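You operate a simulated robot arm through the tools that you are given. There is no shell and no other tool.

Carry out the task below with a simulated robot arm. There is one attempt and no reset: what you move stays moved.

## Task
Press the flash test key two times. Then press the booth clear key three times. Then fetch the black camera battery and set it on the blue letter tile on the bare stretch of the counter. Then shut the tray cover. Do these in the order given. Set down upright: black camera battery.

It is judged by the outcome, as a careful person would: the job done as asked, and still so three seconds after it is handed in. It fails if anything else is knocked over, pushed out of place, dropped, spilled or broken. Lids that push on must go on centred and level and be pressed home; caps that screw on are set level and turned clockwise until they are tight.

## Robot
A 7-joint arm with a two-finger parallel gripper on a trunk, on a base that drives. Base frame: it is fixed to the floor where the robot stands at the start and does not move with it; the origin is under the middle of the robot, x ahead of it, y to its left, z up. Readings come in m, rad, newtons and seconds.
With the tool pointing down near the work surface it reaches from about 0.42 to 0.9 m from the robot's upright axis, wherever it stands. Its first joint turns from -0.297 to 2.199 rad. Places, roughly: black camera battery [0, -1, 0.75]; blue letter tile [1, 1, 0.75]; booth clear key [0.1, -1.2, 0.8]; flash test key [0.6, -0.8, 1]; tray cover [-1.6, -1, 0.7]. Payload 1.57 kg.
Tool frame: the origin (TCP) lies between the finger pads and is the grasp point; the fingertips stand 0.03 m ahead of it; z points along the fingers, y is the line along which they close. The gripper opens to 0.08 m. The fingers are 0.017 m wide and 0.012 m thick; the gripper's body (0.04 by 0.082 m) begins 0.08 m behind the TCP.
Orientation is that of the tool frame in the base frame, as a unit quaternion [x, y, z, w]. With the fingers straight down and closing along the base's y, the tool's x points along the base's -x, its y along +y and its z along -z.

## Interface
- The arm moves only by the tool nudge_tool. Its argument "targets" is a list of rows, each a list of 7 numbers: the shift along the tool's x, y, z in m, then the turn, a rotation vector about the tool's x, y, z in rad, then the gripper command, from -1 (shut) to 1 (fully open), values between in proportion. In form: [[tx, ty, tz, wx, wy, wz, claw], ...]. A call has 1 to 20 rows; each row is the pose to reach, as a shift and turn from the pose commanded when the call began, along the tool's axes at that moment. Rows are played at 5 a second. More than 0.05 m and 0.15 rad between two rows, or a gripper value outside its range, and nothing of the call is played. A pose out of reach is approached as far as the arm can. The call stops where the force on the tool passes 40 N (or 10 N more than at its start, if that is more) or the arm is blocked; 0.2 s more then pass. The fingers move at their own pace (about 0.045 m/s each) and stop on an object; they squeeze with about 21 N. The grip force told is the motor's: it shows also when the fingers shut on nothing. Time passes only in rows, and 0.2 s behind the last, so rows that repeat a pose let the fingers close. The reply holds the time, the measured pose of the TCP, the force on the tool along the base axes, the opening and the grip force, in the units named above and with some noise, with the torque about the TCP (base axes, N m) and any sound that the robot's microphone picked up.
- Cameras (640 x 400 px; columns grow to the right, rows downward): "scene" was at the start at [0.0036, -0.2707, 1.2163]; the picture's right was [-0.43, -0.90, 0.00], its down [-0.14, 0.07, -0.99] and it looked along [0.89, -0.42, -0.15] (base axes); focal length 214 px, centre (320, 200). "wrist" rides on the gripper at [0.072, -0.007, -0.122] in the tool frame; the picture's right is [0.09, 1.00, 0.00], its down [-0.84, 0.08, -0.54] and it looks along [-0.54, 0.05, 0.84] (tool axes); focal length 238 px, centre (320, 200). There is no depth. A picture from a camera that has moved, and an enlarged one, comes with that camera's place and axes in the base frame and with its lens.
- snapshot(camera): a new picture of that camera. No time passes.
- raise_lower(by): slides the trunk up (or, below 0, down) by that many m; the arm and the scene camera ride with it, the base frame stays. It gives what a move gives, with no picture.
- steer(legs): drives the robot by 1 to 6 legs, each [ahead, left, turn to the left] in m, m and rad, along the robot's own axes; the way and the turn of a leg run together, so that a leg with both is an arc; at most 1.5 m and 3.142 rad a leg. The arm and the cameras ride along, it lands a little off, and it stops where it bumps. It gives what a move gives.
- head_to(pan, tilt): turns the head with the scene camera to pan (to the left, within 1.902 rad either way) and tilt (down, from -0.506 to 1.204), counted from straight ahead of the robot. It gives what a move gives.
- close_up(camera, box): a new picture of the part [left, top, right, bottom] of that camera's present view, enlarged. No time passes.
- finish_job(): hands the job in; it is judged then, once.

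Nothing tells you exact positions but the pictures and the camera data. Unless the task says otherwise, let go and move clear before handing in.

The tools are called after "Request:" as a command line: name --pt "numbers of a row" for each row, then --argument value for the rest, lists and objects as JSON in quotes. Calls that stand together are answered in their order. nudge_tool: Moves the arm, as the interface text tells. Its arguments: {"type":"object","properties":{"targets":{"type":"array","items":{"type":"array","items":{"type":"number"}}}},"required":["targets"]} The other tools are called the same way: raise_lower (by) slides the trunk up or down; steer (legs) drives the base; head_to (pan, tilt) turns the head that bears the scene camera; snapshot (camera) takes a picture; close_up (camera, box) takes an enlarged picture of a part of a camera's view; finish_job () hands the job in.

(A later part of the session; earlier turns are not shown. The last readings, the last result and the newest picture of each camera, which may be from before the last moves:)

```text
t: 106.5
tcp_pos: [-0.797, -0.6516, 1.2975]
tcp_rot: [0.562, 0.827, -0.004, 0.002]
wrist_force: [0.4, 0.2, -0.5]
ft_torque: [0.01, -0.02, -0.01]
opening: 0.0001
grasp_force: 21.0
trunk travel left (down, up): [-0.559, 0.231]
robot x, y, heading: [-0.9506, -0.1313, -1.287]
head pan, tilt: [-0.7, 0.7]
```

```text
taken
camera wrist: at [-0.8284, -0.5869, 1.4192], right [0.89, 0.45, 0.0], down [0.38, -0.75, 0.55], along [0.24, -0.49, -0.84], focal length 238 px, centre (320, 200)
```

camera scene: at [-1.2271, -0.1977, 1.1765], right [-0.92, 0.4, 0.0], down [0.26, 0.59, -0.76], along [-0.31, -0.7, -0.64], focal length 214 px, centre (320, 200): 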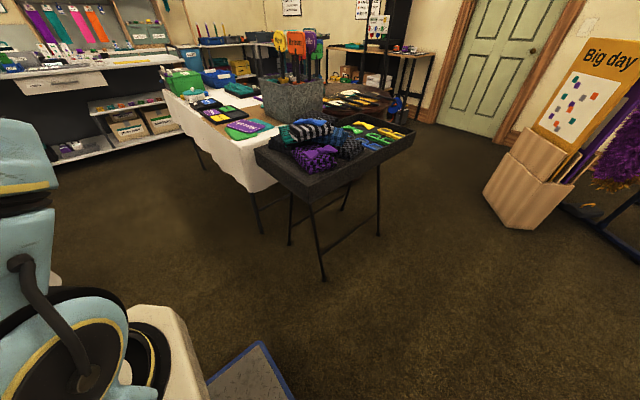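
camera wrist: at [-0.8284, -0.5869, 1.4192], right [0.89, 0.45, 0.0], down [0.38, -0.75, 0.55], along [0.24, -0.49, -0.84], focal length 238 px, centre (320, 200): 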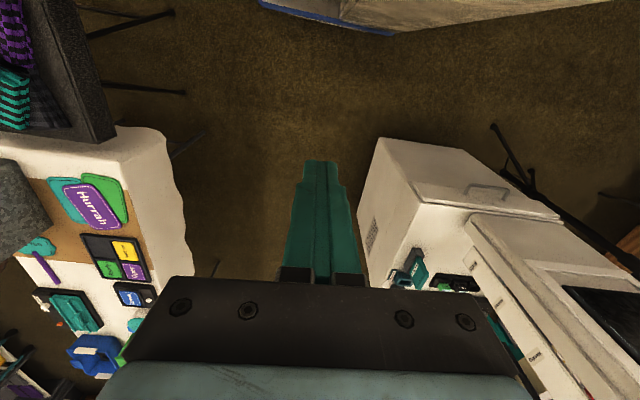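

The wrist view shows the aisle: kiosk side at about e1=-0.57 and the table at about -1.36, and I'm nearly centred (0.79 m gap, my width ~0.6 m). I'll straighten by a hair and drive ahead in stages.

Request:
steer --legs '[[0, -0.015, 0.02], [0.6, 0, 0]]'

Request:
snapshot --camera "wrist"

Request:
head_to --pan 0.0 --tilt 0.9

Request:
snapshot --camera "scene"

```text
t: 110.2
tcp_pos: [-0.6184, -1.2309, 1.2973]
tcp_rot: [0.555, 0.832, -0.004, 0.0]
wrist_force: [0.3, 0.1, 0.0]
ft_torque: [0.0, 0.05, 0.02]
opening: 0.0
grasp_force: 20.9
trunk travel left (down, up): [-0.559, 0.231]
robot x, y, heading: [-0.7832, -0.7115, -1.27]
head pan, tilt: [-0.7, 0.7]
```

```text
taken
camera wrist: at [-0.6519, -1.1649, 1.4193], right [0.88, 0.47, -0.01], down [0.39, -0.74, 0.55], along [0.25, -0.48, -0.84], focal length 238 px, centre (320, 200)
```

wrist: 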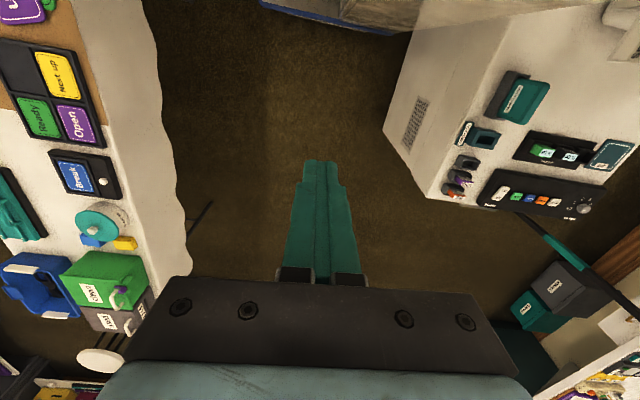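

```text
t: 111.3
tcp_pos: [-0.619, -1.2299, 1.2974]
tcp_rot: [0.555, 0.832, -0.004, 0.001]
wrist_force: [-0.4, 0.2, -0.1]
ft_torque: [0.0, -0.04, -0.02]
opening: 0.0001
grasp_force: 21.1
trunk travel left (down, up): [-0.559, 0.231]
robot x, y, heading: [-0.7766, -0.7092, -1.272]
head pan, tilt: [0.0, 0.901]
```

```text
taken
camera scene: at [-1.0026, -0.7769, 1.1604], right [-0.95, -0.3, 0.0], down [-0.23, 0.75, -0.62], along [0.19, -0.59, -0.78], focal length 214 px, centre (320, 200)
```

scene: 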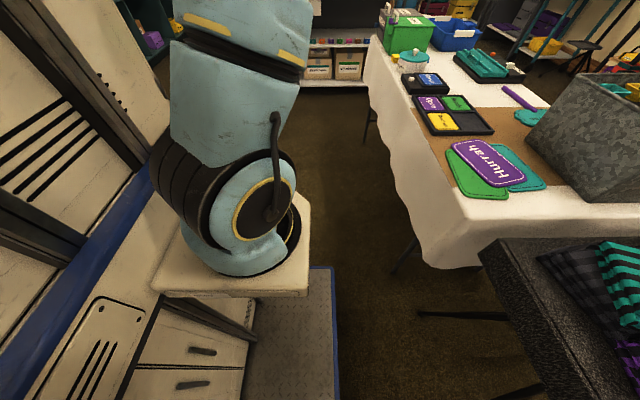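

I can now see the kiosk's operator side well. Zooming in on the panel and items on its base.

Request:
close_up --camera "wrist" --box '[420, 60, 640, 230]'

Request:
close_up --camera "wrist" --box '[430, 110, 560, 215]'

Request:
close_up --camera "wrist" --box '[500, 120, 640, 220]'

```text
2.35 times, centred on (530, 145) of wrist
camera zoom: at [-0.6519, -1.1649, 1.4193], right [0.88, 0.47, -0.01], down [0.39, -0.74, 0.55], along [0.25, -0.48, -0.84], focal length 561 px, centre (-174, 329)
```

zoom: 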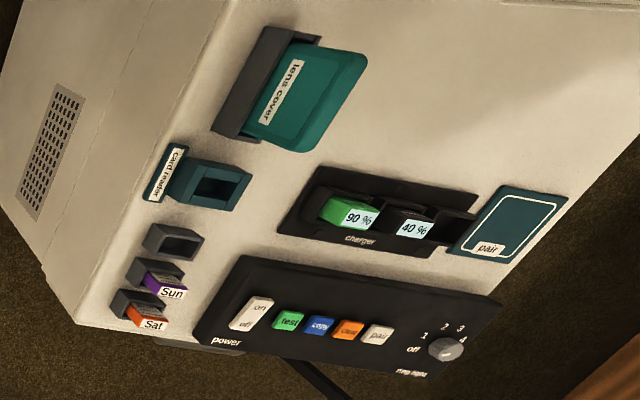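

```text
3.81 times, centred on (495, 162) of wrist
camera zoom: at [-0.6519, -1.1649, 1.4193], right [0.88, 0.47, -0.01], down [0.39, -0.74, 0.55], along [0.25, -0.48, -0.84], focal length 908 px, centre (-347, 343)
```

zoom: 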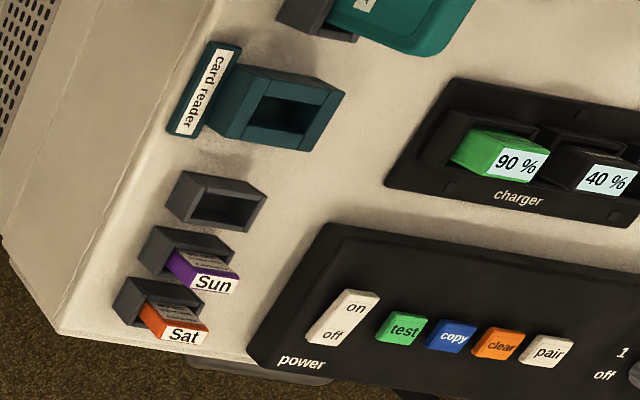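

```text
4.00 times, centred on (570, 170) of wrist
camera zoom: at [-0.6519, -1.1649, 1.4193], right [0.88, 0.47, -0.01], down [0.39, -0.74, 0.55], along [0.25, -0.48, -0.84], focal length 953 px, centre (-680, 320)
```

zoom: 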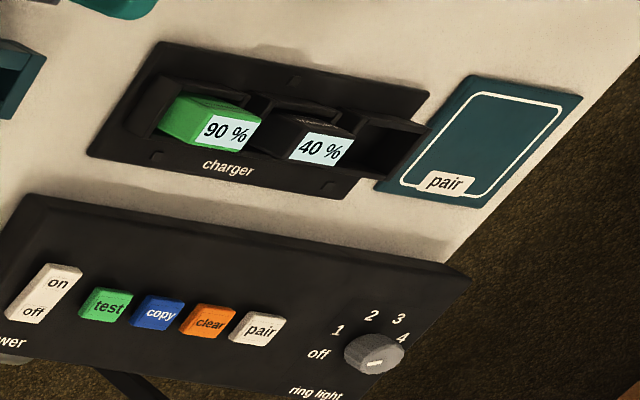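

The charger holds a green (90 %) and a black (40 %) battery — the black one is my target — and the orange "clear" key sits near (0.10, -1.19). I'll drive on past the kiosk to its operator side.

Request:
steer --legs '[[0, -0.03, 0], [0.65, 0, 0], [0.65, 0, 0]]'

Request:
snapshot --camera "wrist"

Request:
head_to --pan 0.0 --tilt 0.5

Request:
snapshot --camera "scene"

```text
t: 118.6
tcp_pos: [-0.258, -2.4788, 1.2976]
tcp_rot: [0.554, 0.833, -0.004, 0.001]
wrist_force: [0.2, 0.4, -0.1]
ft_torque: [0.04, 0.02, 0.01]
opening: 0.0
grasp_force: 21.8
trunk travel left (down, up): [-0.559, 0.231]
robot x, y, heading: [-0.419, -1.9593, -1.267]
head pan, tilt: [0.0, 0.901]
```

```text
taken
camera wrist: at [-0.291, -2.4136, 1.4193], right [0.88, 0.47, -0.01], down [0.4, -0.74, 0.55], along [0.25, -0.48, -0.84], focal length 238 px, centre (320, 200)
```

wrist: 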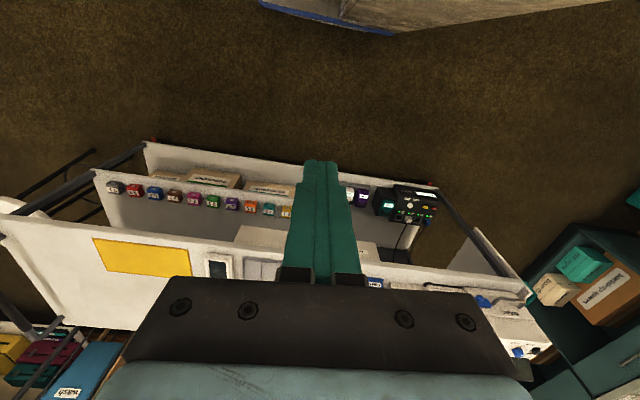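

```text
t: 119.4
tcp_pos: [-0.2583, -2.4786, 1.298]
tcp_rot: [0.554, 0.832, -0.003, 0.0]
wrist_force: [-0.7, 0.6, 0.5]
ft_torque: [0.05, -0.01, -0.02]
opening: 0.0001
grasp_force: 21.0
trunk travel left (down, up): [-0.559, 0.231]
robot x, y, heading: [-0.4189, -1.9616, -1.267]
head pan, tilt: [0.0, 0.499]
```

```text
taken
camera scene: at [-0.6374, -2.0405, 1.1941], right [-0.95, -0.3, 0.0], down [-0.14, 0.46, -0.88], along [0.26, -0.84, -0.48], focal length 214 px, centre (320, 200)
```

scene: 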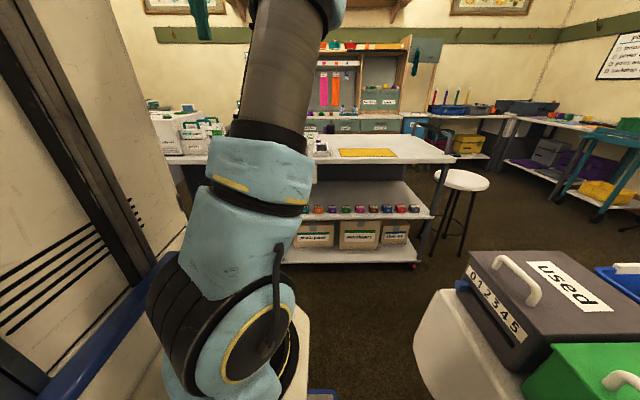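

The operator side is open: cart about 0.9 m south, kiosk's back edge to the north. I'll move a bit ahead, strafe left behind the kiosk, then turn around to face it.

Request:
steer --legs '[[0.25, 0, 0], [0, 0.62, 0], [0, 0, 1.57], [0, 0, 1.567]]'

Request:
snapshot --camera "wrist"

Request:
head_to --pan -0.2 --tilt 0.5

Request:
snapshot --camera "scene"

```text
t: 131.9
tcp_pos: [0.094, -1.4867, 1.298]
tcp_rot: [0.825, -0.566, -0.001, -0.004]
wrist_force: [0.3, -0.2, -1.0]
ft_torque: [0.0, -0.02, -0.01]
opening: 0.0001
grasp_force: 21.0
trunk travel left (down, up): [-0.559, 0.231]
robot x, y, heading: [0.2474, -2.0089, 1.845]
head pan, tilt: [0.0, 0.499]
```

```text
taken
camera wrist: at [0.1272, -1.5534, 1.4193], right [-0.9, -0.44, -0.01], down [-0.37, 0.75, 0.55], along [-0.24, 0.49, -0.84], focal length 238 px, centre (320, 200)
```

wrist: 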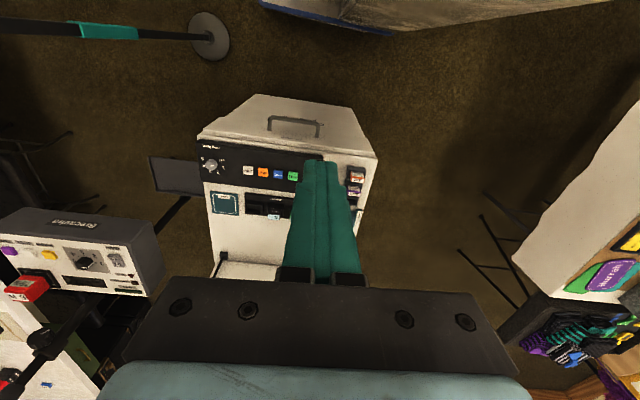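

```text
t: 132.6
tcp_pos: [0.0952, -1.4884, 1.2985]
tcp_rot: [0.825, -0.565, -0.001, -0.003]
wrist_force: [-0.4, -0.5, -0.2]
ft_torque: [0.02, -0.01, -0.01]
opening: 0.0
grasp_force: 20.5
trunk travel left (down, up): [-0.559, 0.231]
robot x, y, heading: [0.2447, -2.0122, 1.844]
head pan, tilt: [-0.201, 0.499]
```

```text
taken
camera scene: at [0.4805, -1.9345, 1.1942], right [1.0, 0.08, 0.0], down [0.04, -0.48, -0.88], along [-0.07, 0.88, -0.48], focal length 214 px, centre (320, 200)
```

scene: 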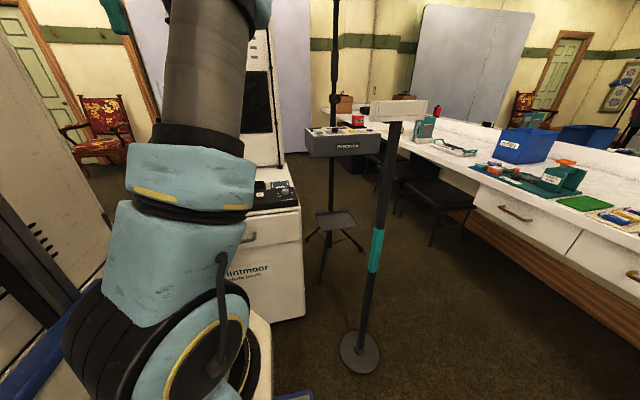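

I'm facing the kiosk's operator side; the T-post stands to my right at about (0.64, -1.35). I'll drive up close, shifted slightly left of it, then lower the trunk so the compact arm comes down over the panel.

Request:
steer --legs '[[0.24, -0.03, 0.035]]'

Request:
raise_lower --by -0.25

Request:
snapshot --camera "wrist"

Request:
snapshot --camera "scene"

```text
t: 134.4
tcp_pos: [0.0349, -1.2534, 1.2961]
tcp_rot: [0.835, -0.55, -0.001, -0.004]
wrist_force: [0.2, -0.5, -0.4]
ft_torque: [-0.02, -0.03, 0.0]
opening: 0.0
grasp_force: 20.8
trunk travel left (down, up): [-0.559, 0.231]
robot x, y, heading: [0.2038, -1.7709, 1.886]
head pan, tilt: [-0.201, 0.499]
```

```text
t: 137.0
tcp_pos: [0.0347, -1.2538, 1.0465]
tcp_rot: [0.835, -0.551, -0.001, -0.003]
wrist_force: [-0.4, -0.6, -0.6]
ft_torque: [-0.03, -0.02, 0.03]
opening: 0.0003
grasp_force: 21.1
trunk travel left (down, up): [-0.309, 0.481]
robot x, y, heading: [0.2032, -1.7702, 1.887]
head pan, tilt: [-0.201, 0.499]
```

```text
taken
camera wrist: at [0.0684, -1.3179, 1.1693], right [-0.88, -0.48, -0.01], down [-0.4, 0.73, 0.55], along [-0.26, 0.48, -0.84], focal length 238 px, centre (320, 200)
```

wrist: 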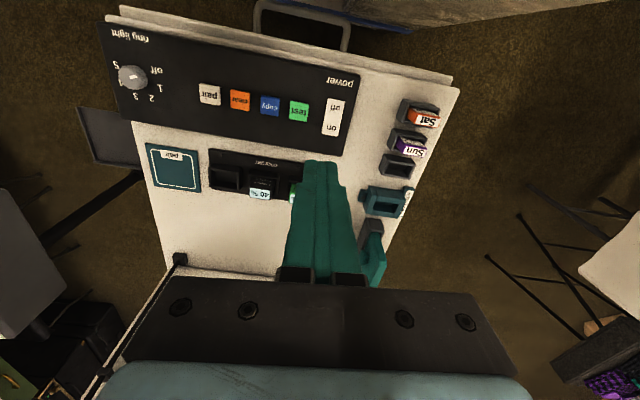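

```text
taken
camera scene: at [0.4356, -1.6857, 0.9442], right [0.99, 0.11, 0.0], down [0.05, -0.48, -0.88], along [-0.1, 0.87, -0.48], focal length 214 px, centre (320, 200)
```

scene: 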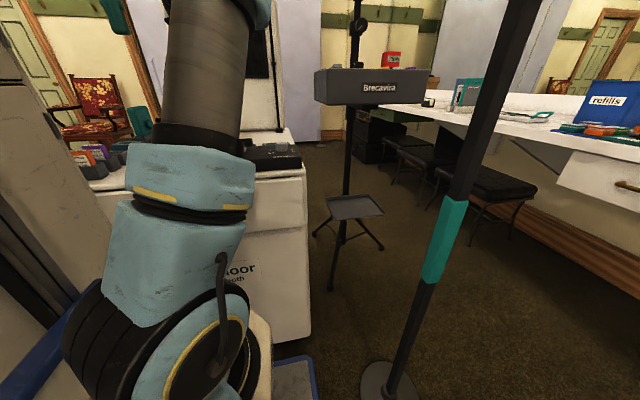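

The panel is right below the wrist: orange "clear" is between "pair" and blue "copy", near (0.134, -1.214). I'll move the closed fingertips over it and down to about 8 cm above.

Request:
nudge_tool --pt "0.001 -0.036 0.02 0 0 0 -1" --pt "0.0015 -0.073 0.05 0 0 0 -1" --pt "0.002 -0.109 0.08 0 0 0 -1"

Request:
snapshot --camera "wrist"

Request:
snapshot --camera "scene"

```text
t: 137.8
tcp_pos: [0.1352, -1.2119, 0.9686]
tcp_rot: [0.835, -0.55, -0.002, -0.003]
wrist_force: [-0.5, -0.2, -0.4]
ft_torque: [0.01, 0.0, 0.0]
opening: 0.0001
grasp_force: 20.9
trunk travel left (down, up): [-0.309, 0.481]
robot x, y, heading: [0.2049, -1.7719, 1.886]
head pan, tilt: [-0.201, 0.499]
```

```text
taken
camera wrist: at [0.1689, -1.2766, 1.0901], right [-0.88, -0.48, -0.01], down [-0.4, 0.73, 0.55], along [-0.26, 0.48, -0.84], focal length 238 px, centre (320, 200)
```

wrist: 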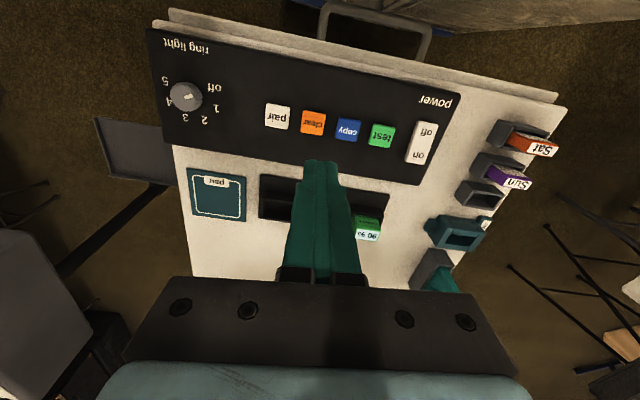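

```text
taken
camera scene: at [0.4354, -1.6858, 0.9443], right [0.99, 0.11, 0.0], down [0.05, -0.48, -0.88], along [-0.1, 0.87, -0.48], focal length 214 px, centre (320, 200)
```

scene: 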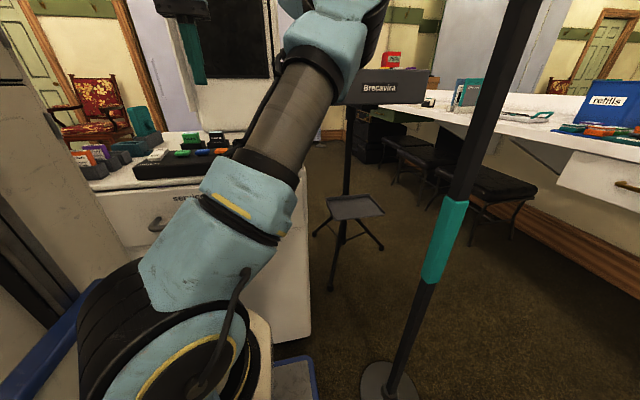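

The key top triangulates at about (0.141, -1.204, 0.80). I'll descend to ~4 cm above it and recheck alignment.

Request:
nudge_tool --pt "-0.0025 -0.0045 0.04 0 0 0 -1" --pt "-0.005 -0.0087 0.08 0 0 0 -1" --pt "-0.005 -0.0087 0.098 0 0 0 -1"

Request:
snapshot --camera "wrist"

Request:
close_up --camera "wrist" --box '[240, 80, 440, 205]'

```text
t: 138.6
tcp_pos: [0.1418, -1.2031, 0.8697]
tcp_rot: [0.835, -0.55, -0.001, -0.004]
wrist_force: [0.0, -0.1, -0.2]
ft_torque: [0.01, -0.03, -0.01]
opening: 0.0
grasp_force: 21.4
trunk travel left (down, up): [-0.309, 0.481]
robot x, y, heading: [0.2003, -1.7684, 1.888]
head pan, tilt: [-0.201, 0.499]
```

```text
taken
camera wrist: at [0.1761, -1.2679, 0.9917], right [-0.88, -0.48, -0.01], down [-0.4, 0.73, 0.55], along [-0.26, 0.48, -0.84], focal length 238 px, centre (320, 200)
```

wrist: 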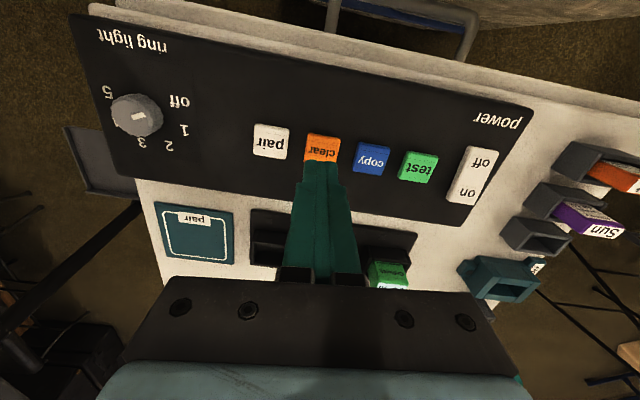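

```text
3.20 times, centred on (340, 142) of wrist
camera zoom: at [0.1761, -1.2679, 0.9917], right [-0.88, -0.48, -0.01], down [-0.4, 0.73, 0.55], along [-0.26, 0.48, -0.84], focal length 763 px, centre (256, 384)
```

zoom: 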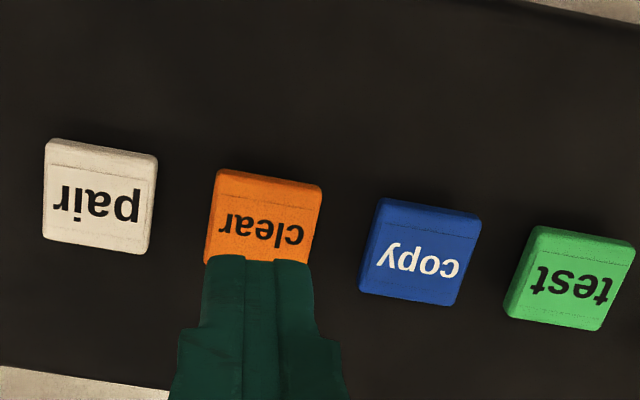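

Alignment is good: the fingertips will land within about 2 mm of the "clear" key's centre. Descending to near contact, then pressing in small steps.

Request:
nudge_tool --pt "0 0 0.02 0 0 0 -1" --pt "0 0 0.034 0 0 0 -1" --pt "0 0 0.038 0 0 0 -1" --pt "0 0 0.041 0 0 0 -1"

Request:
close_up --camera "wrist" --box '[240, 80, 440, 205]'

```text
t: 139.6
tcp_pos: [0.1414, -1.2042, 0.8296]
tcp_rot: [0.835, -0.551, 0.0, -0.005]
wrist_force: [-1.0, 0.2, 2.5]
ft_torque: [-0.04, 0.04, -0.03]
opening: 0.0
grasp_force: 20.9
trunk travel left (down, up): [-0.309, 0.481]
robot x, y, heading: [0.201, -1.7718, 1.894]
head pan, tilt: [-0.201, 0.499]
heard: click
```

```text
3.20 times, centred on (340, 142) of wrist
camera zoom: at [0.176, -1.2674, 0.951], right [-0.88, -0.48, -0.01], down [-0.4, 0.73, 0.55], along [-0.26, 0.48, -0.84], focal length 763 px, centre (256, 384)
```

zoom: 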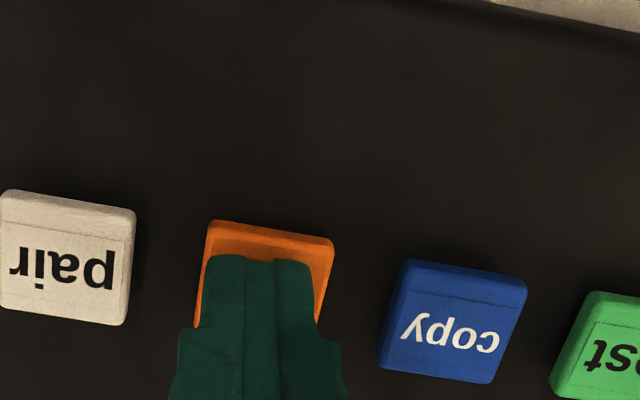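

Click 1 of the clear key, right on the key. Releasing by 1.3 cm, then pressing the second time.

Request:
nudge_tool --pt "0 0 -0.007 0 0 0 -1" --pt "0 0 -0.013 0 0 0 -1" --pt "0 0 -0.013 0 0 0 -1"

Request:
nudge_tool --pt "0 0 0.007 0 0 0 -1" --pt "0 0 0.013 0 0 0 -1" --pt "0 0 0.013 0 0 0 -1"

```text
t: 140.4
tcp_pos: [0.1416, -1.2036, 0.8415]
tcp_rot: [0.835, -0.551, 0.0, -0.004]
wrist_force: [-0.8, -0.6, 0.8]
ft_torque: [0.03, -0.01, -0.04]
opening: 0.0001
grasp_force: 20.7
trunk travel left (down, up): [-0.309, 0.481]
robot x, y, heading: [0.2046, -1.7722, 1.883]
head pan, tilt: [-0.201, 0.499]
```

```text
t: 141.2
tcp_pos: [0.1414, -1.2041, 0.8301]
tcp_rot: [0.835, -0.551, -0.001, -0.003]
wrist_force: [1.0, -0.4, 1.8]
ft_torque: [-0.01, -0.02, -0.02]
opening: 0.0
grasp_force: 21.0
trunk travel left (down, up): [-0.309, 0.481]
robot x, y, heading: [0.1999, -1.7712, 1.885]
head pan, tilt: [-0.201, 0.499]
heard: click
```

Click 2. Release and press a third time, one call each to keep the count exact.

Request:
nudge_tool --pt "0 0 -0.007 0 0 0 -1" --pt "0 0 -0.013 0 0 0 -1" --pt "0 0 -0.013 0 0 0 -1"

Request:
nudge_tool --pt "0 0 0.007 0 0 0 -1" --pt "0 0 0.013 0 0 0 -1" --pt "0 0 0.013 0 0 0 -1"

```text
t: 142.0
tcp_pos: [0.1422, -1.2026, 0.8421]
tcp_rot: [0.835, -0.55, -0.001, -0.004]
wrist_force: [0.2, 0.4, 0.3]
ft_torque: [-0.01, 0.0, 0.03]
opening: 0.0002
grasp_force: 20.7
trunk travel left (down, up): [-0.309, 0.481]
robot x, y, heading: [0.2043, -1.7699, 1.885]
head pan, tilt: [-0.201, 0.499]
```

```text
t: 142.8
tcp_pos: [0.1419, -1.2033, 0.8288]
tcp_rot: [0.835, -0.55, -0.001, -0.004]
wrist_force: [0.1, -1.1, 1.7]
ft_torque: [-0.07, -0.01, -0.04]
opening: 0.0
grasp_force: 21.0
trunk travel left (down, up): [-0.309, 0.481]
robot x, y, heading: [0.2031, -1.7687, 1.884]
head pan, tilt: [-0.201, 0.499]
heard: click
```

Three clicks, so the clear key is done. I'll lift away and back up a bit to get a clear view of the charger and the black battery.

Request:
nudge_tool --pt "0 0 -0.03 0 0 0 -1" --pt "0 0 -0.07 0 0 0 -1" --pt "0.03 0.03 -0.1 0 0 0 -1" --pt "0.06 0.06 -0.12 0 0 0 -1" --pt "0.08 0.09 -0.14 0 0 0 -1"

Request:
snapshot --camera "wrist"

Request:
close_up --camera "wrist" --box '[160, 120, 360, 245]'

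```text
refused: row 3 steps farther than a row can; nothing moved
```

```text
taken
camera wrist: at [0.1761, -1.2674, 0.951], right [-0.88, -0.48, 0.0], down [-0.4, 0.73, 0.55], along [-0.26, 0.48, -0.84], focal length 238 px, centre (320, 200)
```

wrist: 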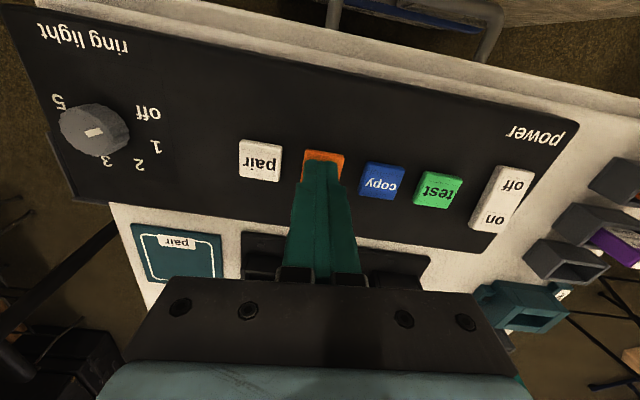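

```text
3.20 times, centred on (260, 182) of wrist
camera zoom: at [0.1761, -1.2674, 0.951], right [-0.88, -0.48, 0.0], down [-0.4, 0.73, 0.55], along [-0.26, 0.48, -0.84], focal length 763 px, centre (512, 256)
```

zoom: 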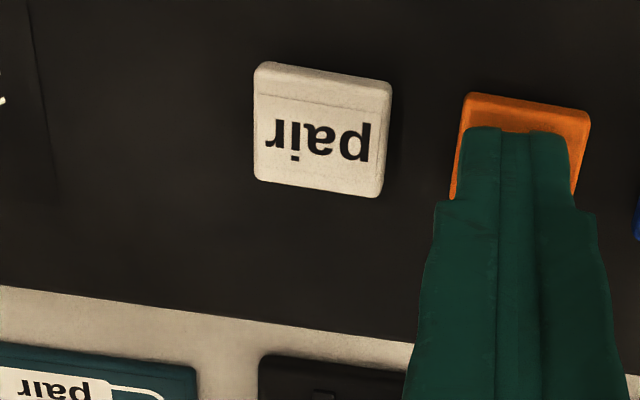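

The call was refused (a row stepped too far), so nothing moved. Repeating with smaller rows, straight up first.

Request:
nudge_tool --pt "0 0 -0.03 0 0 0 -1" --pt "0 0 -0.07 0 0 0 -1" --pt "0.02 0.02 -0.1 0 0 0 -1" --pt "0.04 0.04 -0.13 0 0 0 -1" --pt "0.06 0.065 -0.15 0 0 0 -1" --pt "0.075 0.09 -0.17 0 0 0 -1"

Request:
snapshot --camera "wrist"

Request:
close_up --camera "wrist" --box '[180, 120, 380, 245]'

```text
t: 144.2
tcp_pos: [0.0883, -1.3087, 0.9993]
tcp_rot: [0.835, -0.551, -0.002, -0.003]
wrist_force: [-0.1, 0.3, -0.7]
ft_torque: [-0.04, 0.01, 0.0]
opening: 0.0
grasp_force: 21.1
trunk travel left (down, up): [-0.309, 0.481]
robot x, y, heading: [0.1994, -1.7701, 1.894]
head pan, tilt: [-0.201, 0.499]
```

```text
taken
camera wrist: at [0.1226, -1.3725, 1.121], right [-0.88, -0.48, 0.0], down [-0.4, 0.74, 0.55], along [-0.26, 0.48, -0.84], focal length 238 px, centre (320, 200)
```

wrist: 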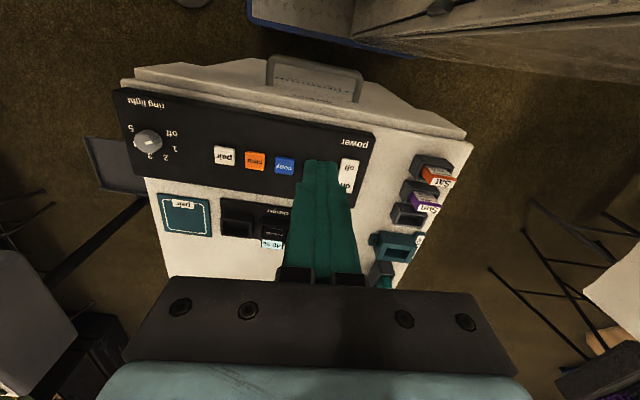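

```text
3.20 times, centred on (280, 182) of wrist
camera zoom: at [0.1226, -1.3725, 1.121], right [-0.88, -0.48, 0.0], down [-0.4, 0.74, 0.55], along [-0.26, 0.48, -0.84], focal length 763 px, centre (448, 256)
```

zoom: 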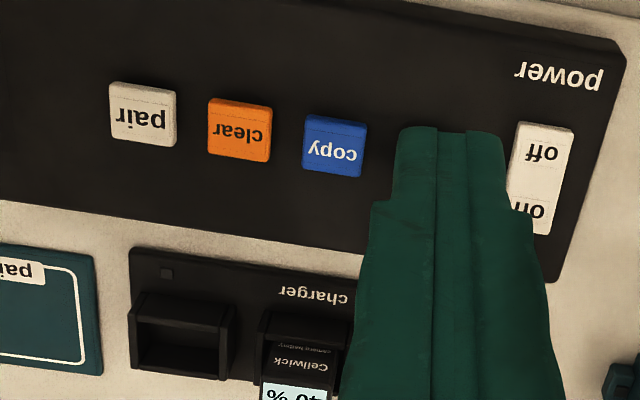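

The black battery ("Cellwick", top label "40 %") stands in the charger's middle slot, with the green one beside it and an empty slot on the other side. I'll shift sideways to see all of it.

Request:
nudge_tool --pt "0 0.04 -0.01 0 0 0 -1" --pt "0 0.08 -0.02 0 0 0 -1" --pt "0 0.1 -0.03 0 0 0 -1"

Request:
close_up --camera "wrist" --box '[120, 150, 320, 275]'

Request:
snapshot --camera "wrist"

```text
t: 144.9
tcp_pos: [0.0195, -1.3368, 1.0169]
tcp_rot: [0.84, -0.543, 0.003, -0.004]
wrist_force: [26.2, 8.5, -3.4]
ft_torque: [-0.94, 3.79, 2.44]
opening: 0.0
grasp_force: 21.2
trunk travel left (down, up): [-0.309, 0.481]
robot x, y, heading: [0.2063, -1.7751, 1.886]
head pan, tilt: [-0.201, 0.499]
stopped in row 3: the force on the tool passed its limit at 90 N (the readings are from after the stop); the commanded pose is now the measured one
```

```text
3.20 times, centred on (220, 212) of wrist
camera zoom: at [0.0536, -1.3997, 1.1397], right [-0.87, -0.49, -0.01], down [-0.42, 0.73, 0.54], along [-0.26, 0.47, -0.84], focal length 763 px, centre (640, 160)
```

zoom: 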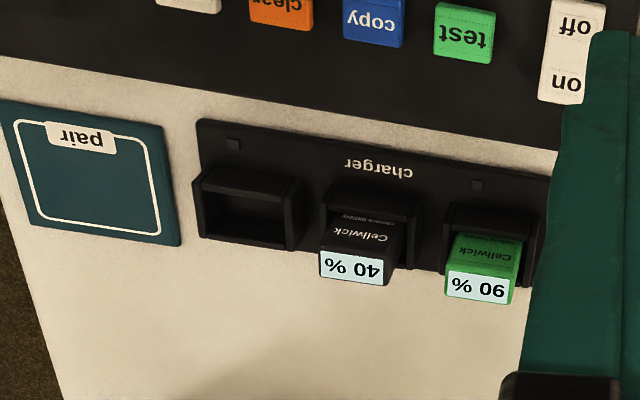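

```text
taken
camera wrist: at [0.0536, -1.3997, 1.1397], right [-0.87, -0.49, -0.01], down [-0.42, 0.73, 0.54], along [-0.26, 0.47, -0.84], focal length 238 px, centre (320, 200)
```

wrist: 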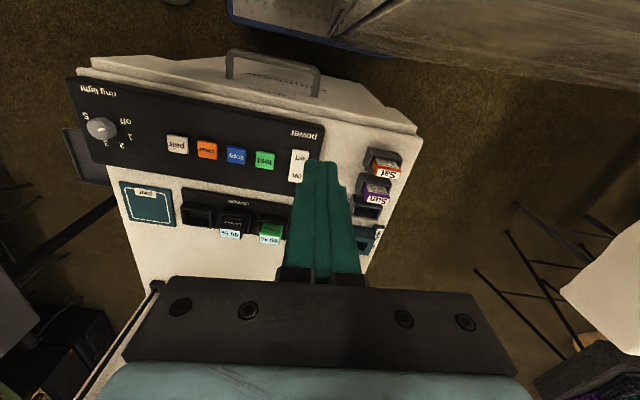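

The wrist bumped something on its west side at this retracted spot — most likely my own cabinet's front edge; nothing in front shows displaced. I'll back off east and forward right away.

Request:
nudge_tool --pt "0 -0.02 0 0 0 0 -1" --pt "-0.02 -0.04 0 0 0 0 -1" --pt "-0.04 -0.04 0 0 0 0 -1"

Request:
snapshot --camera "wrist"

Request:
head_to --pan 0.3 --tilt 0.2

Request:
snapshot --camera "scene"

```text
t: 145.7
tcp_pos: [0.0372, -1.2853, 1.0174]
tcp_rot: [0.839, -0.544, 0.003, -0.005]
wrist_force: [-0.3, 0.4, 0.1]
ft_torque: [0.02, -0.02, 0.0]
opening: 0.0
grasp_force: 21.1
trunk travel left (down, up): [-0.309, 0.481]
robot x, y, heading: [0.2009, -1.7705, 1.883]
head pan, tilt: [-0.201, 0.499]
```

```text
taken
camera wrist: at [0.0723, -1.349, 1.1405], right [-0.87, -0.49, -0.01], down [-0.42, 0.73, 0.54], along [-0.26, 0.48, -0.84], focal length 238 px, centre (320, 200)
```

wrist: 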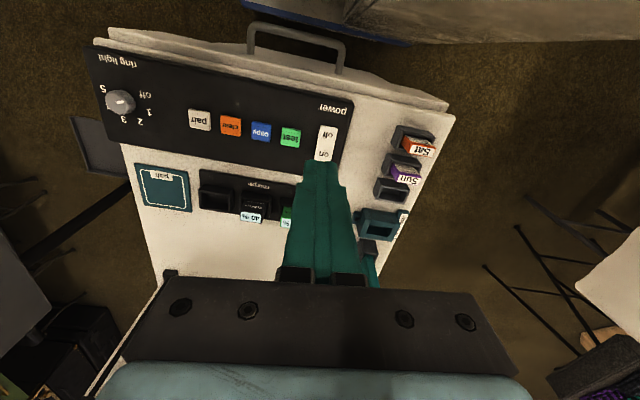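

```text
t: 146.6
tcp_pos: [0.0385, -1.2861, 1.0175]
tcp_rot: [0.839, -0.544, 0.003, -0.005]
wrist_force: [0.4, 0.3, 0.1]
ft_torque: [0.0, -0.01, -0.01]
opening: 0.0
grasp_force: 20.7
trunk travel left (down, up): [-0.309, 0.481]
robot x, y, heading: [0.1995, -1.7714, 1.884]
head pan, tilt: [0.3, 0.201]
```

```text
taken
camera scene: at [0.3921, -1.7001, 0.9718], right [0.82, 0.58, 0.0], down [0.12, -0.16, -0.98], along [-0.56, 0.8, -0.2], focal length 214 px, centre (320, 200)
```

scene: 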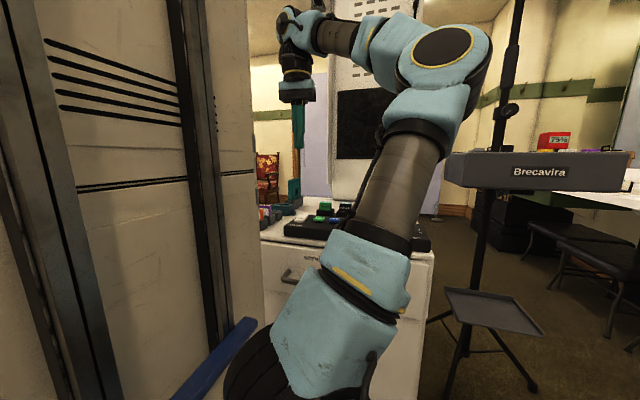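

That was my own cabinet edge (seen at left); forces are back to zero. Close-up of the charger from here to measure the battery.

Request:
close_up --camera "wrist" --box '[180, 150, 340, 250]'

```text
4.00 times, centred on (260, 200) of wrist
camera zoom: at [0.0723, -1.349, 1.1404], right [-0.87, -0.49, -0.01], down [-0.42, 0.73, 0.54], along [-0.26, 0.48, -0.84], focal length 953 px, centre (560, 200)
```

zoom: 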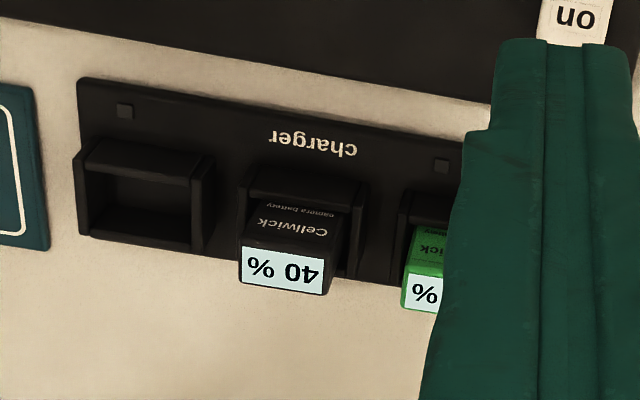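

The battery is about 38 x 21 mm, top near (0.058, -1.074, 0.814), aligned with the kiosk. I'll level the tool, lower a bit, and rotate the gripper ~84° so the fingers close front-to-back on the battery (clear of its green neighbour), opening partway.

Request:
nudge_tool --pt "0 0 0.03 -0.0116 0 0 0.3" --pt "0 0 0.06 -0.0116 0 0 0.3" --pt "0 0 0.085 -0.0116 0 0 0.3"

Request:
nudge_tool --pt "-0.008 -0.005 0 0 0 -0.133 0.3" --pt "-0.016 -0.01 0 0 0 -0.266 0.3" --pt "-0.025 -0.015 0 0 0 -0.4 0.3" --pt "-0.035 -0.02 0 0 0 -0.533 0.3" --pt "-0.045 -0.025 0 0 0 -0.666 0.3" --pt "-0.055 -0.03 0 0 0 -0.8 0.3" --pt "-0.065 -0.035 0 0 0 -0.933 0.3" --pt "-0.075 -0.04 0 0 0 -1.066 0.3" --pt "-0.085 -0.045 0 0 0 -1.2 0.3" --pt "-0.095 -0.05 0 0 0 -1.333 0.3" --pt "-0.105 -0.055 0 0 0 -1.466 0.3"

Request:
snapshot --camera "wrist"

Request:
snapshot --camera "scene"

```text
t: 147.4
tcp_pos: [0.0377, -1.2847, 0.9327]
tcp_rot: [0.84, -0.543, 0.0, -0.001]
wrist_force: [-0.3, -0.6, 0.2]
ft_torque: [0.0, -0.01, 0.01]
opening: 0.0523
grasp_force: 0.1
trunk travel left (down, up): [-0.309, 0.481]
robot x, y, heading: [0.2023, -1.7703, 1.89]
head pan, tilt: [0.3, 0.201]
```

```text
t: 149.8
tcp_pos: [0.0208, -1.3186, 0.8578]
tcp_rot: [0.989, 0.151, -0.004, -0.001]
wrist_force: [0.2, -0.3, 0.4]
ft_torque: [-0.03, -0.02, 0.01]
opening: 0.0519
grasp_force: 0.1
out of reach, approached as far as the arm can: row 8, 9, 10, 11
trunk travel left (down, up): [-0.309, 0.481]
robot x, y, heading: [0.2033, -1.7704, 1.886]
head pan, tilt: [0.3, 0.201]
```

```text
taken
camera wrist: at [0.0878, -1.2906, 0.9803], right [0.38, -0.92, 0.0], down [-0.77, -0.32, 0.55], along [-0.51, -0.21, -0.84], focal length 238 px, centre (320, 200)
```

wrist: 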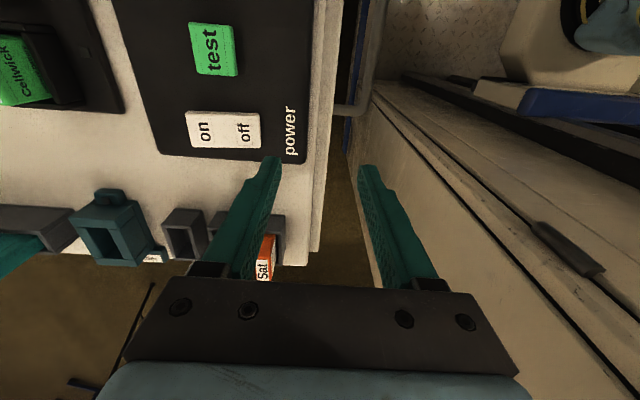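

```text
taken
camera scene: at [0.3921, -1.7001, 0.9719], right [0.82, 0.58, 0.0], down [0.12, -0.16, -0.98], along [-0.57, 0.8, -0.2], focal length 214 px, centre (320, 200)
```

scene: 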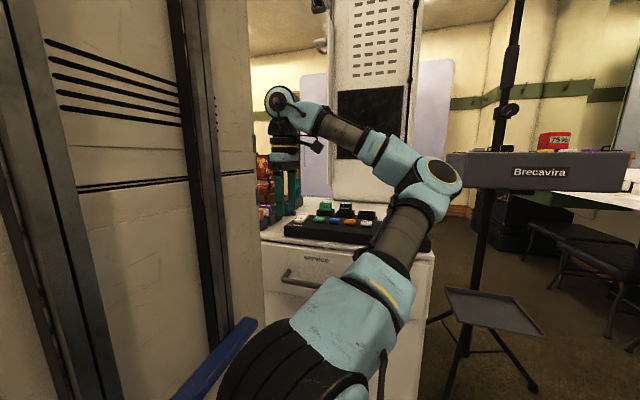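

The rotation ran into a joint limit and dragged the hand down and back (no contact, but close to the panel edge). I'll raise the trunk for safety and rotate the other way instead.

Request:
raise_lower --by 0.1

Request:
nudge_tool --pt "0.007 -0.01 0 0 0 0.133 0.3" --pt "0.014 -0.02 0 0 0 0.266 0.3" --pt "0.021 -0.03 0 0 0 0.4 0.3" --pt "0.028 -0.04 0 0 0 0.533 0.3" --pt "0.035 -0.05 0 0 0 0.666 0.3" --pt "0.042 -0.06 0 0 0 0.8 0.3" --pt "0.049 -0.07 0 0 0 0.933 0.3" --pt "0.056 -0.08 0 0 0 1.066 0.3" --pt "0.063 -0.09 0 0 0 1.2 0.3" --pt "0.07 -0.1 0 0 0 1.333 0.3" --pt "0.077 -0.112 0 0 0 1.466 0.3"

Request:
snapshot --camera "wrist"

Request:
snapshot --camera "scene"

```text
t: 151.1
tcp_pos: [0.0214, -1.318, 0.9594]
tcp_rot: [0.989, 0.15, -0.003, -0.001]
wrist_force: [0.0, -0.2, 0.3]
ft_torque: [0.0, 0.0, -0.02]
opening: 0.052
grasp_force: 0.0
trunk travel left (down, up): [-0.409, 0.381]
robot x, y, heading: [0.1983, -1.7737, 1.884]
head pan, tilt: [0.3, 0.201]
```

```text
t: 153.5
tcp_pos: [0.0607, -1.1881, 0.9589]
tcp_rot: [0.835, -0.551, -0.003, 0.002]
wrist_force: [-0.2, -0.3, -0.2]
ft_torque: [-0.02, 0.01, -0.03]
opening: 0.0521
grasp_force: 0.0
trunk travel left (down, up): [-0.409, 0.381]
robot x, y, heading: [0.2042, -1.7683, 1.89]
head pan, tilt: [0.3, 0.201]
```

```text
taken
camera wrist: at [0.0957, -1.2517, 1.081], right [-0.88, -0.47, 0.01], down [-0.39, 0.74, 0.55], along [-0.26, 0.48, -0.84], focal length 238 px, centre (320, 200)
```

wrist: 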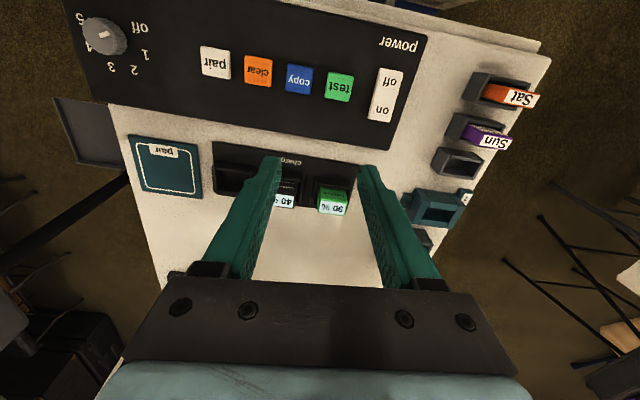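

```text
taken
camera scene: at [0.392, -1.7001, 1.0719], right [0.82, 0.58, 0.0], down [0.12, -0.16, -0.98], along [-0.57, 0.8, -0.2], focal length 214 px, centre (320, 200)
```

scene: 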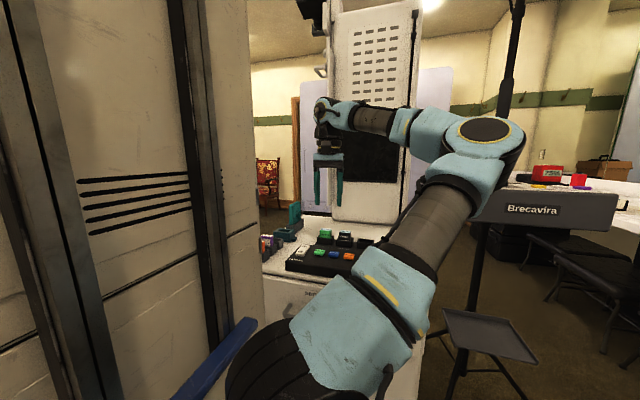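

Back in a good pose with the battery in view. Now trying the rotation the other way (camera swinging to the west side), in steps.

Request:
nudge_tool --pt "0 0 0 0 0 0.138 0.3" --pt "0 0 0 0 0 0.276 0.3" --pt "0 0 0 0 0 0.415 0.3" --pt "0 0 0 0 0 0.553 0.3" --pt "0 0 0 0 0 0.69 0.3" --pt "0 0 0 0 0 0.83 0.3"

Request:
nudge_tool --pt "0 0 0 0 0 0.138 0.3" --pt "0 0 0 0 0 0.276 0.3" --pt "0 0 0 0 0 0.415 0.3" --pt "0 0 0 0 0 0.553 0.3" --pt "0 0 0 0 0 0.69 0.3" --pt "0 0 0 0 0 0.83 0.3"

Request:
snapshot --camera "wrist"

Request:
snapshot --camera "scene"

```text
t: 154.9
tcp_pos: [0.0592, -1.1876, 0.9586]
tcp_rot: [-0.541, 0.841, 0.002, -0.003]
wrist_force: [0.7, 0.6, 0.9]
ft_torque: [-0.02, -0.02, -0.02]
opening: 0.052
grasp_force: 0.0
trunk travel left (down, up): [-0.409, 0.381]
robot x, y, heading: [0.2066, -1.7668, 1.891]
head pan, tilt: [0.3, 0.201]
```

```text
t: 156.3
tcp_pos: [0.0604, -1.188, 0.9579]
tcp_rot: [-0.157, 0.988, 0.001, -0.004]
wrist_force: [0.4, -0.1, -0.4]
ft_torque: [-0.02, 0.0, 0.04]
opening: 0.0521
grasp_force: 0.1
trunk travel left (down, up): [-0.409, 0.381]
robot x, y, heading: [0.2027, -1.7695, 1.887]
head pan, tilt: [0.3, 0.201]
```

```text
taken
camera wrist: at [-0.0053, -1.2167, 1.0812], right [-0.39, 0.92, 0.0], down [0.78, 0.33, 0.54], along [0.49, 0.21, -0.84], focal length 238 px, centre (320, 200)
```

wrist: 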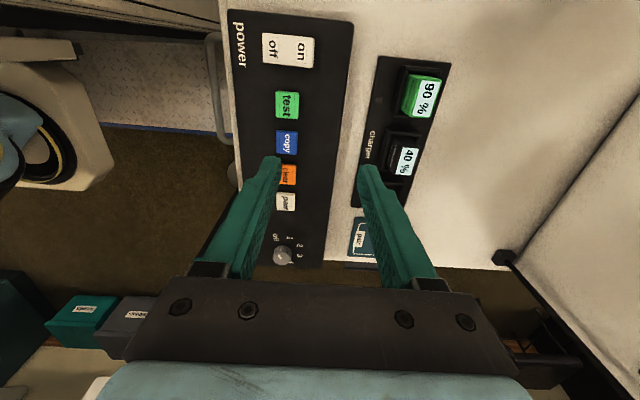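

```text
taken
camera scene: at [0.3921, -1.7001, 1.0719], right [0.82, 0.58, 0.0], down [0.12, -0.16, -0.98], along [-0.57, 0.8, -0.2], focal length 214 px, centre (320, 200)
```

scene: 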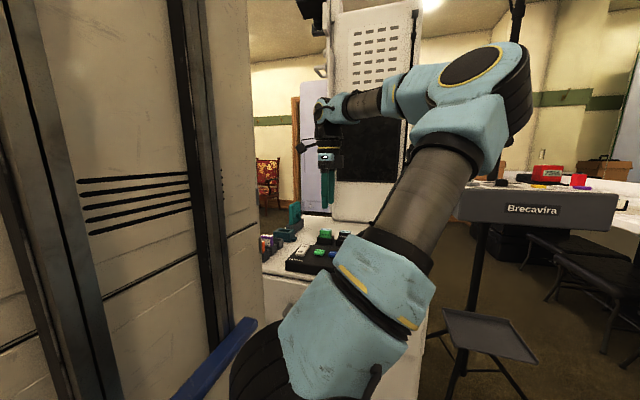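

The rotation succeeded and the tool axes match the kiosk. Close-up of the battery for exact placement.

Request:
close_up --camera "wrist" --box '[340, 60, 500, 220]'

```text
2.50 times, centred on (420, 140) of wrist
camera zoom: at [-0.0053, -1.2167, 1.0812], right [-0.39, 0.92, 0.0], down [0.78, 0.33, 0.54], along [0.49, 0.21, -0.84], focal length 596 px, centre (70, 350)
```

zoom: 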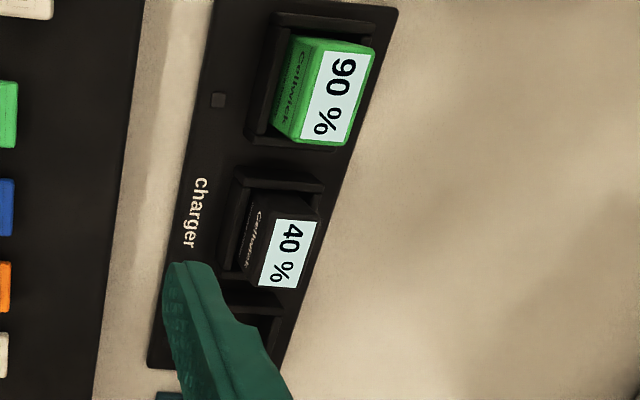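

The battery top is at (0.058, -1.074, 0.813) by three consistent views. Moving above it first, with fingers open 52 mm front-to-back.

Request:
nudge_tool --pt "-0.011 0.0365 0.02 0 0 0 0.3" --pt "-0.022 0.073 0.04 0 0 0 0.3" --pt "-0.0332 0.1094 0.06 0 0 0 0.3"

Request:
snapshot --camera "wrist"

Request:
snapshot --camera "scene"

```text
t: 157.1
tcp_pos: [0.0566, -1.0735, 0.8969]
tcp_rot: [-0.157, 0.988, 0.001, -0.004]
wrist_force: [-0.3, -0.7, 0.1]
ft_torque: [0.03, 0.01, 0.0]
opening: 0.0521
grasp_force: 0.0
trunk travel left (down, up): [-0.409, 0.381]
robot x, y, heading: [0.2036, -1.7673, 1.884]
head pan, tilt: [0.3, 0.201]
```

```text
taken
camera wrist: at [-0.0083, -1.1027, 1.0201], right [-0.4, 0.92, 0.0], down [0.78, 0.33, 0.54], along [0.49, 0.22, -0.84], focal length 238 px, centre (320, 200)
```

wrist: 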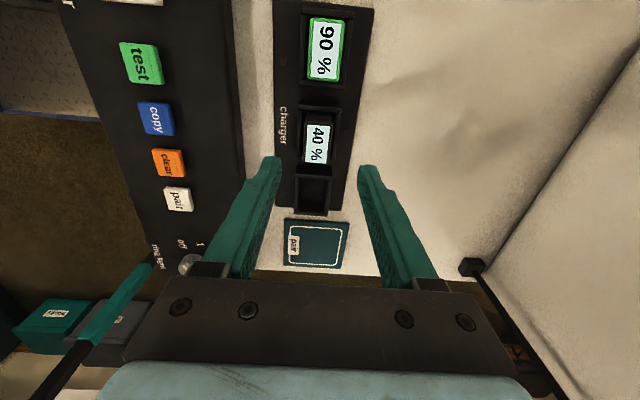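

```text
taken
camera scene: at [0.3921, -1.7004, 1.072], right [0.82, 0.58, 0.0], down [0.12, -0.16, -0.98], along [-0.57, 0.8, -0.2], focal length 214 px, centre (320, 200)
```

scene: 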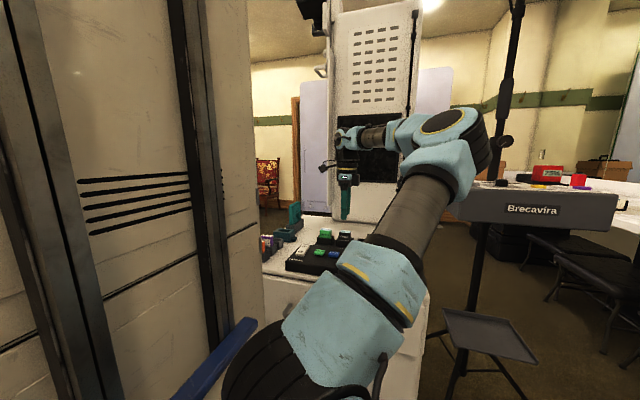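

The battery is centred between the fingers. A close-up to judge how far it stands out of the slot before descending.

Request:
close_up --camera "wrist" --box '[250, 80, 410, 220]'

```text
2.86 times, centred on (330, 150) of wrist
camera zoom: at [-0.0083, -1.1027, 1.0201], right [-0.4, 0.92, 0.0], down [0.78, 0.33, 0.54], along [0.49, 0.22, -0.84], focal length 681 px, centre (291, 343)
```

zoom: 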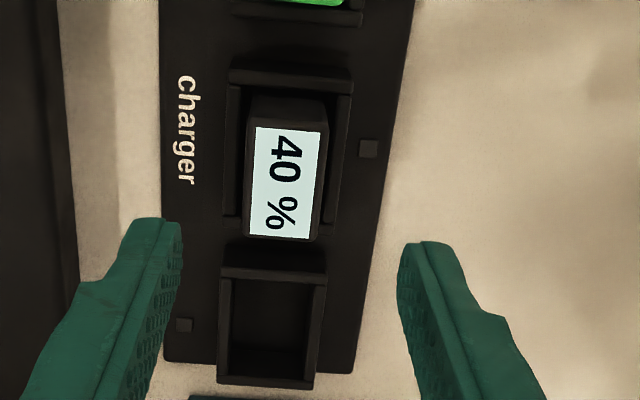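

The battery stands ~27 mm above the slot rim (rim ≈ 0.786). I'll descend so the fingertips stop just above the rim at ~0.794, then close.

Request:
nudge_tool --pt "-0.0018 -0.0015 0.025 0 0 0 0.3" --pt "-0.0018 -0.0015 0.05 0 0 0 0.3" --pt "-0.0018 -0.0015 0.066 0 0 0 0.3" --pt "-0.0018 -0.0015 0.073 0 0 0 0.3"

Request:
snapshot --camera "wrist"

Request:
close_up --camera "wrist" --box '[250, 80, 410, 220]'

```text
t: 158.1
tcp_pos: [0.0588, -1.0733, 0.8255]
tcp_rot: [-0.157, 0.988, 0.001, -0.003]
wrist_force: [-0.4, 0.4, 0.2]
ft_torque: [0.02, -0.04, -0.01]
opening: 0.0518
grasp_force: 0.0
trunk travel left (down, up): [-0.409, 0.381]
robot x, y, heading: [0.2046, -1.773, 1.887]
head pan, tilt: [0.3, 0.201]
```

```text
taken
camera wrist: at [-0.0064, -1.1035, 0.9473], right [-0.4, 0.92, 0.0], down [0.78, 0.33, 0.54], along [0.49, 0.22, -0.84], focal length 238 px, centre (320, 200)
```

wrist: 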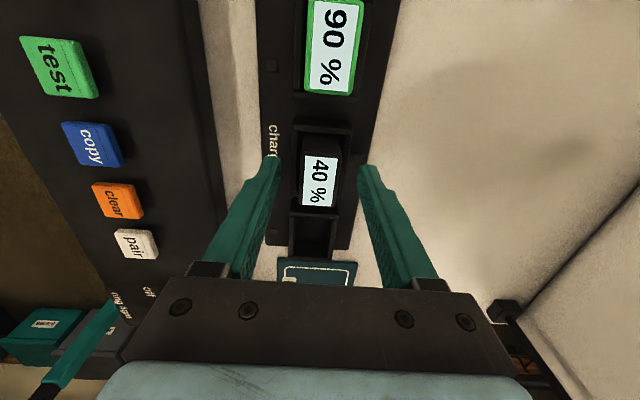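

```text
2.86 times, centred on (330, 150) of wrist
camera zoom: at [-0.0064, -1.1035, 0.9473], right [-0.4, 0.92, 0.0], down [0.78, 0.33, 0.54], along [0.49, 0.22, -0.84], focal length 681 px, centre (291, 343)
```

zoom: 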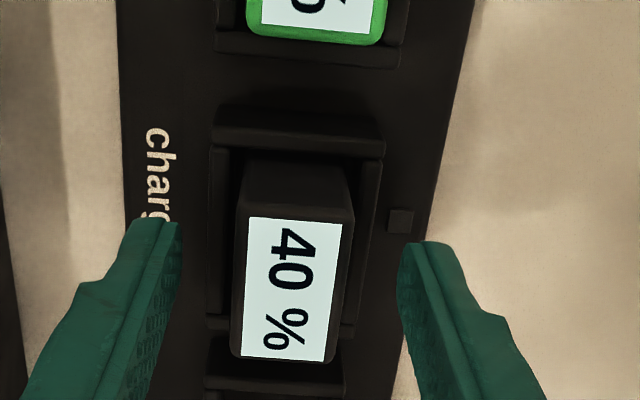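

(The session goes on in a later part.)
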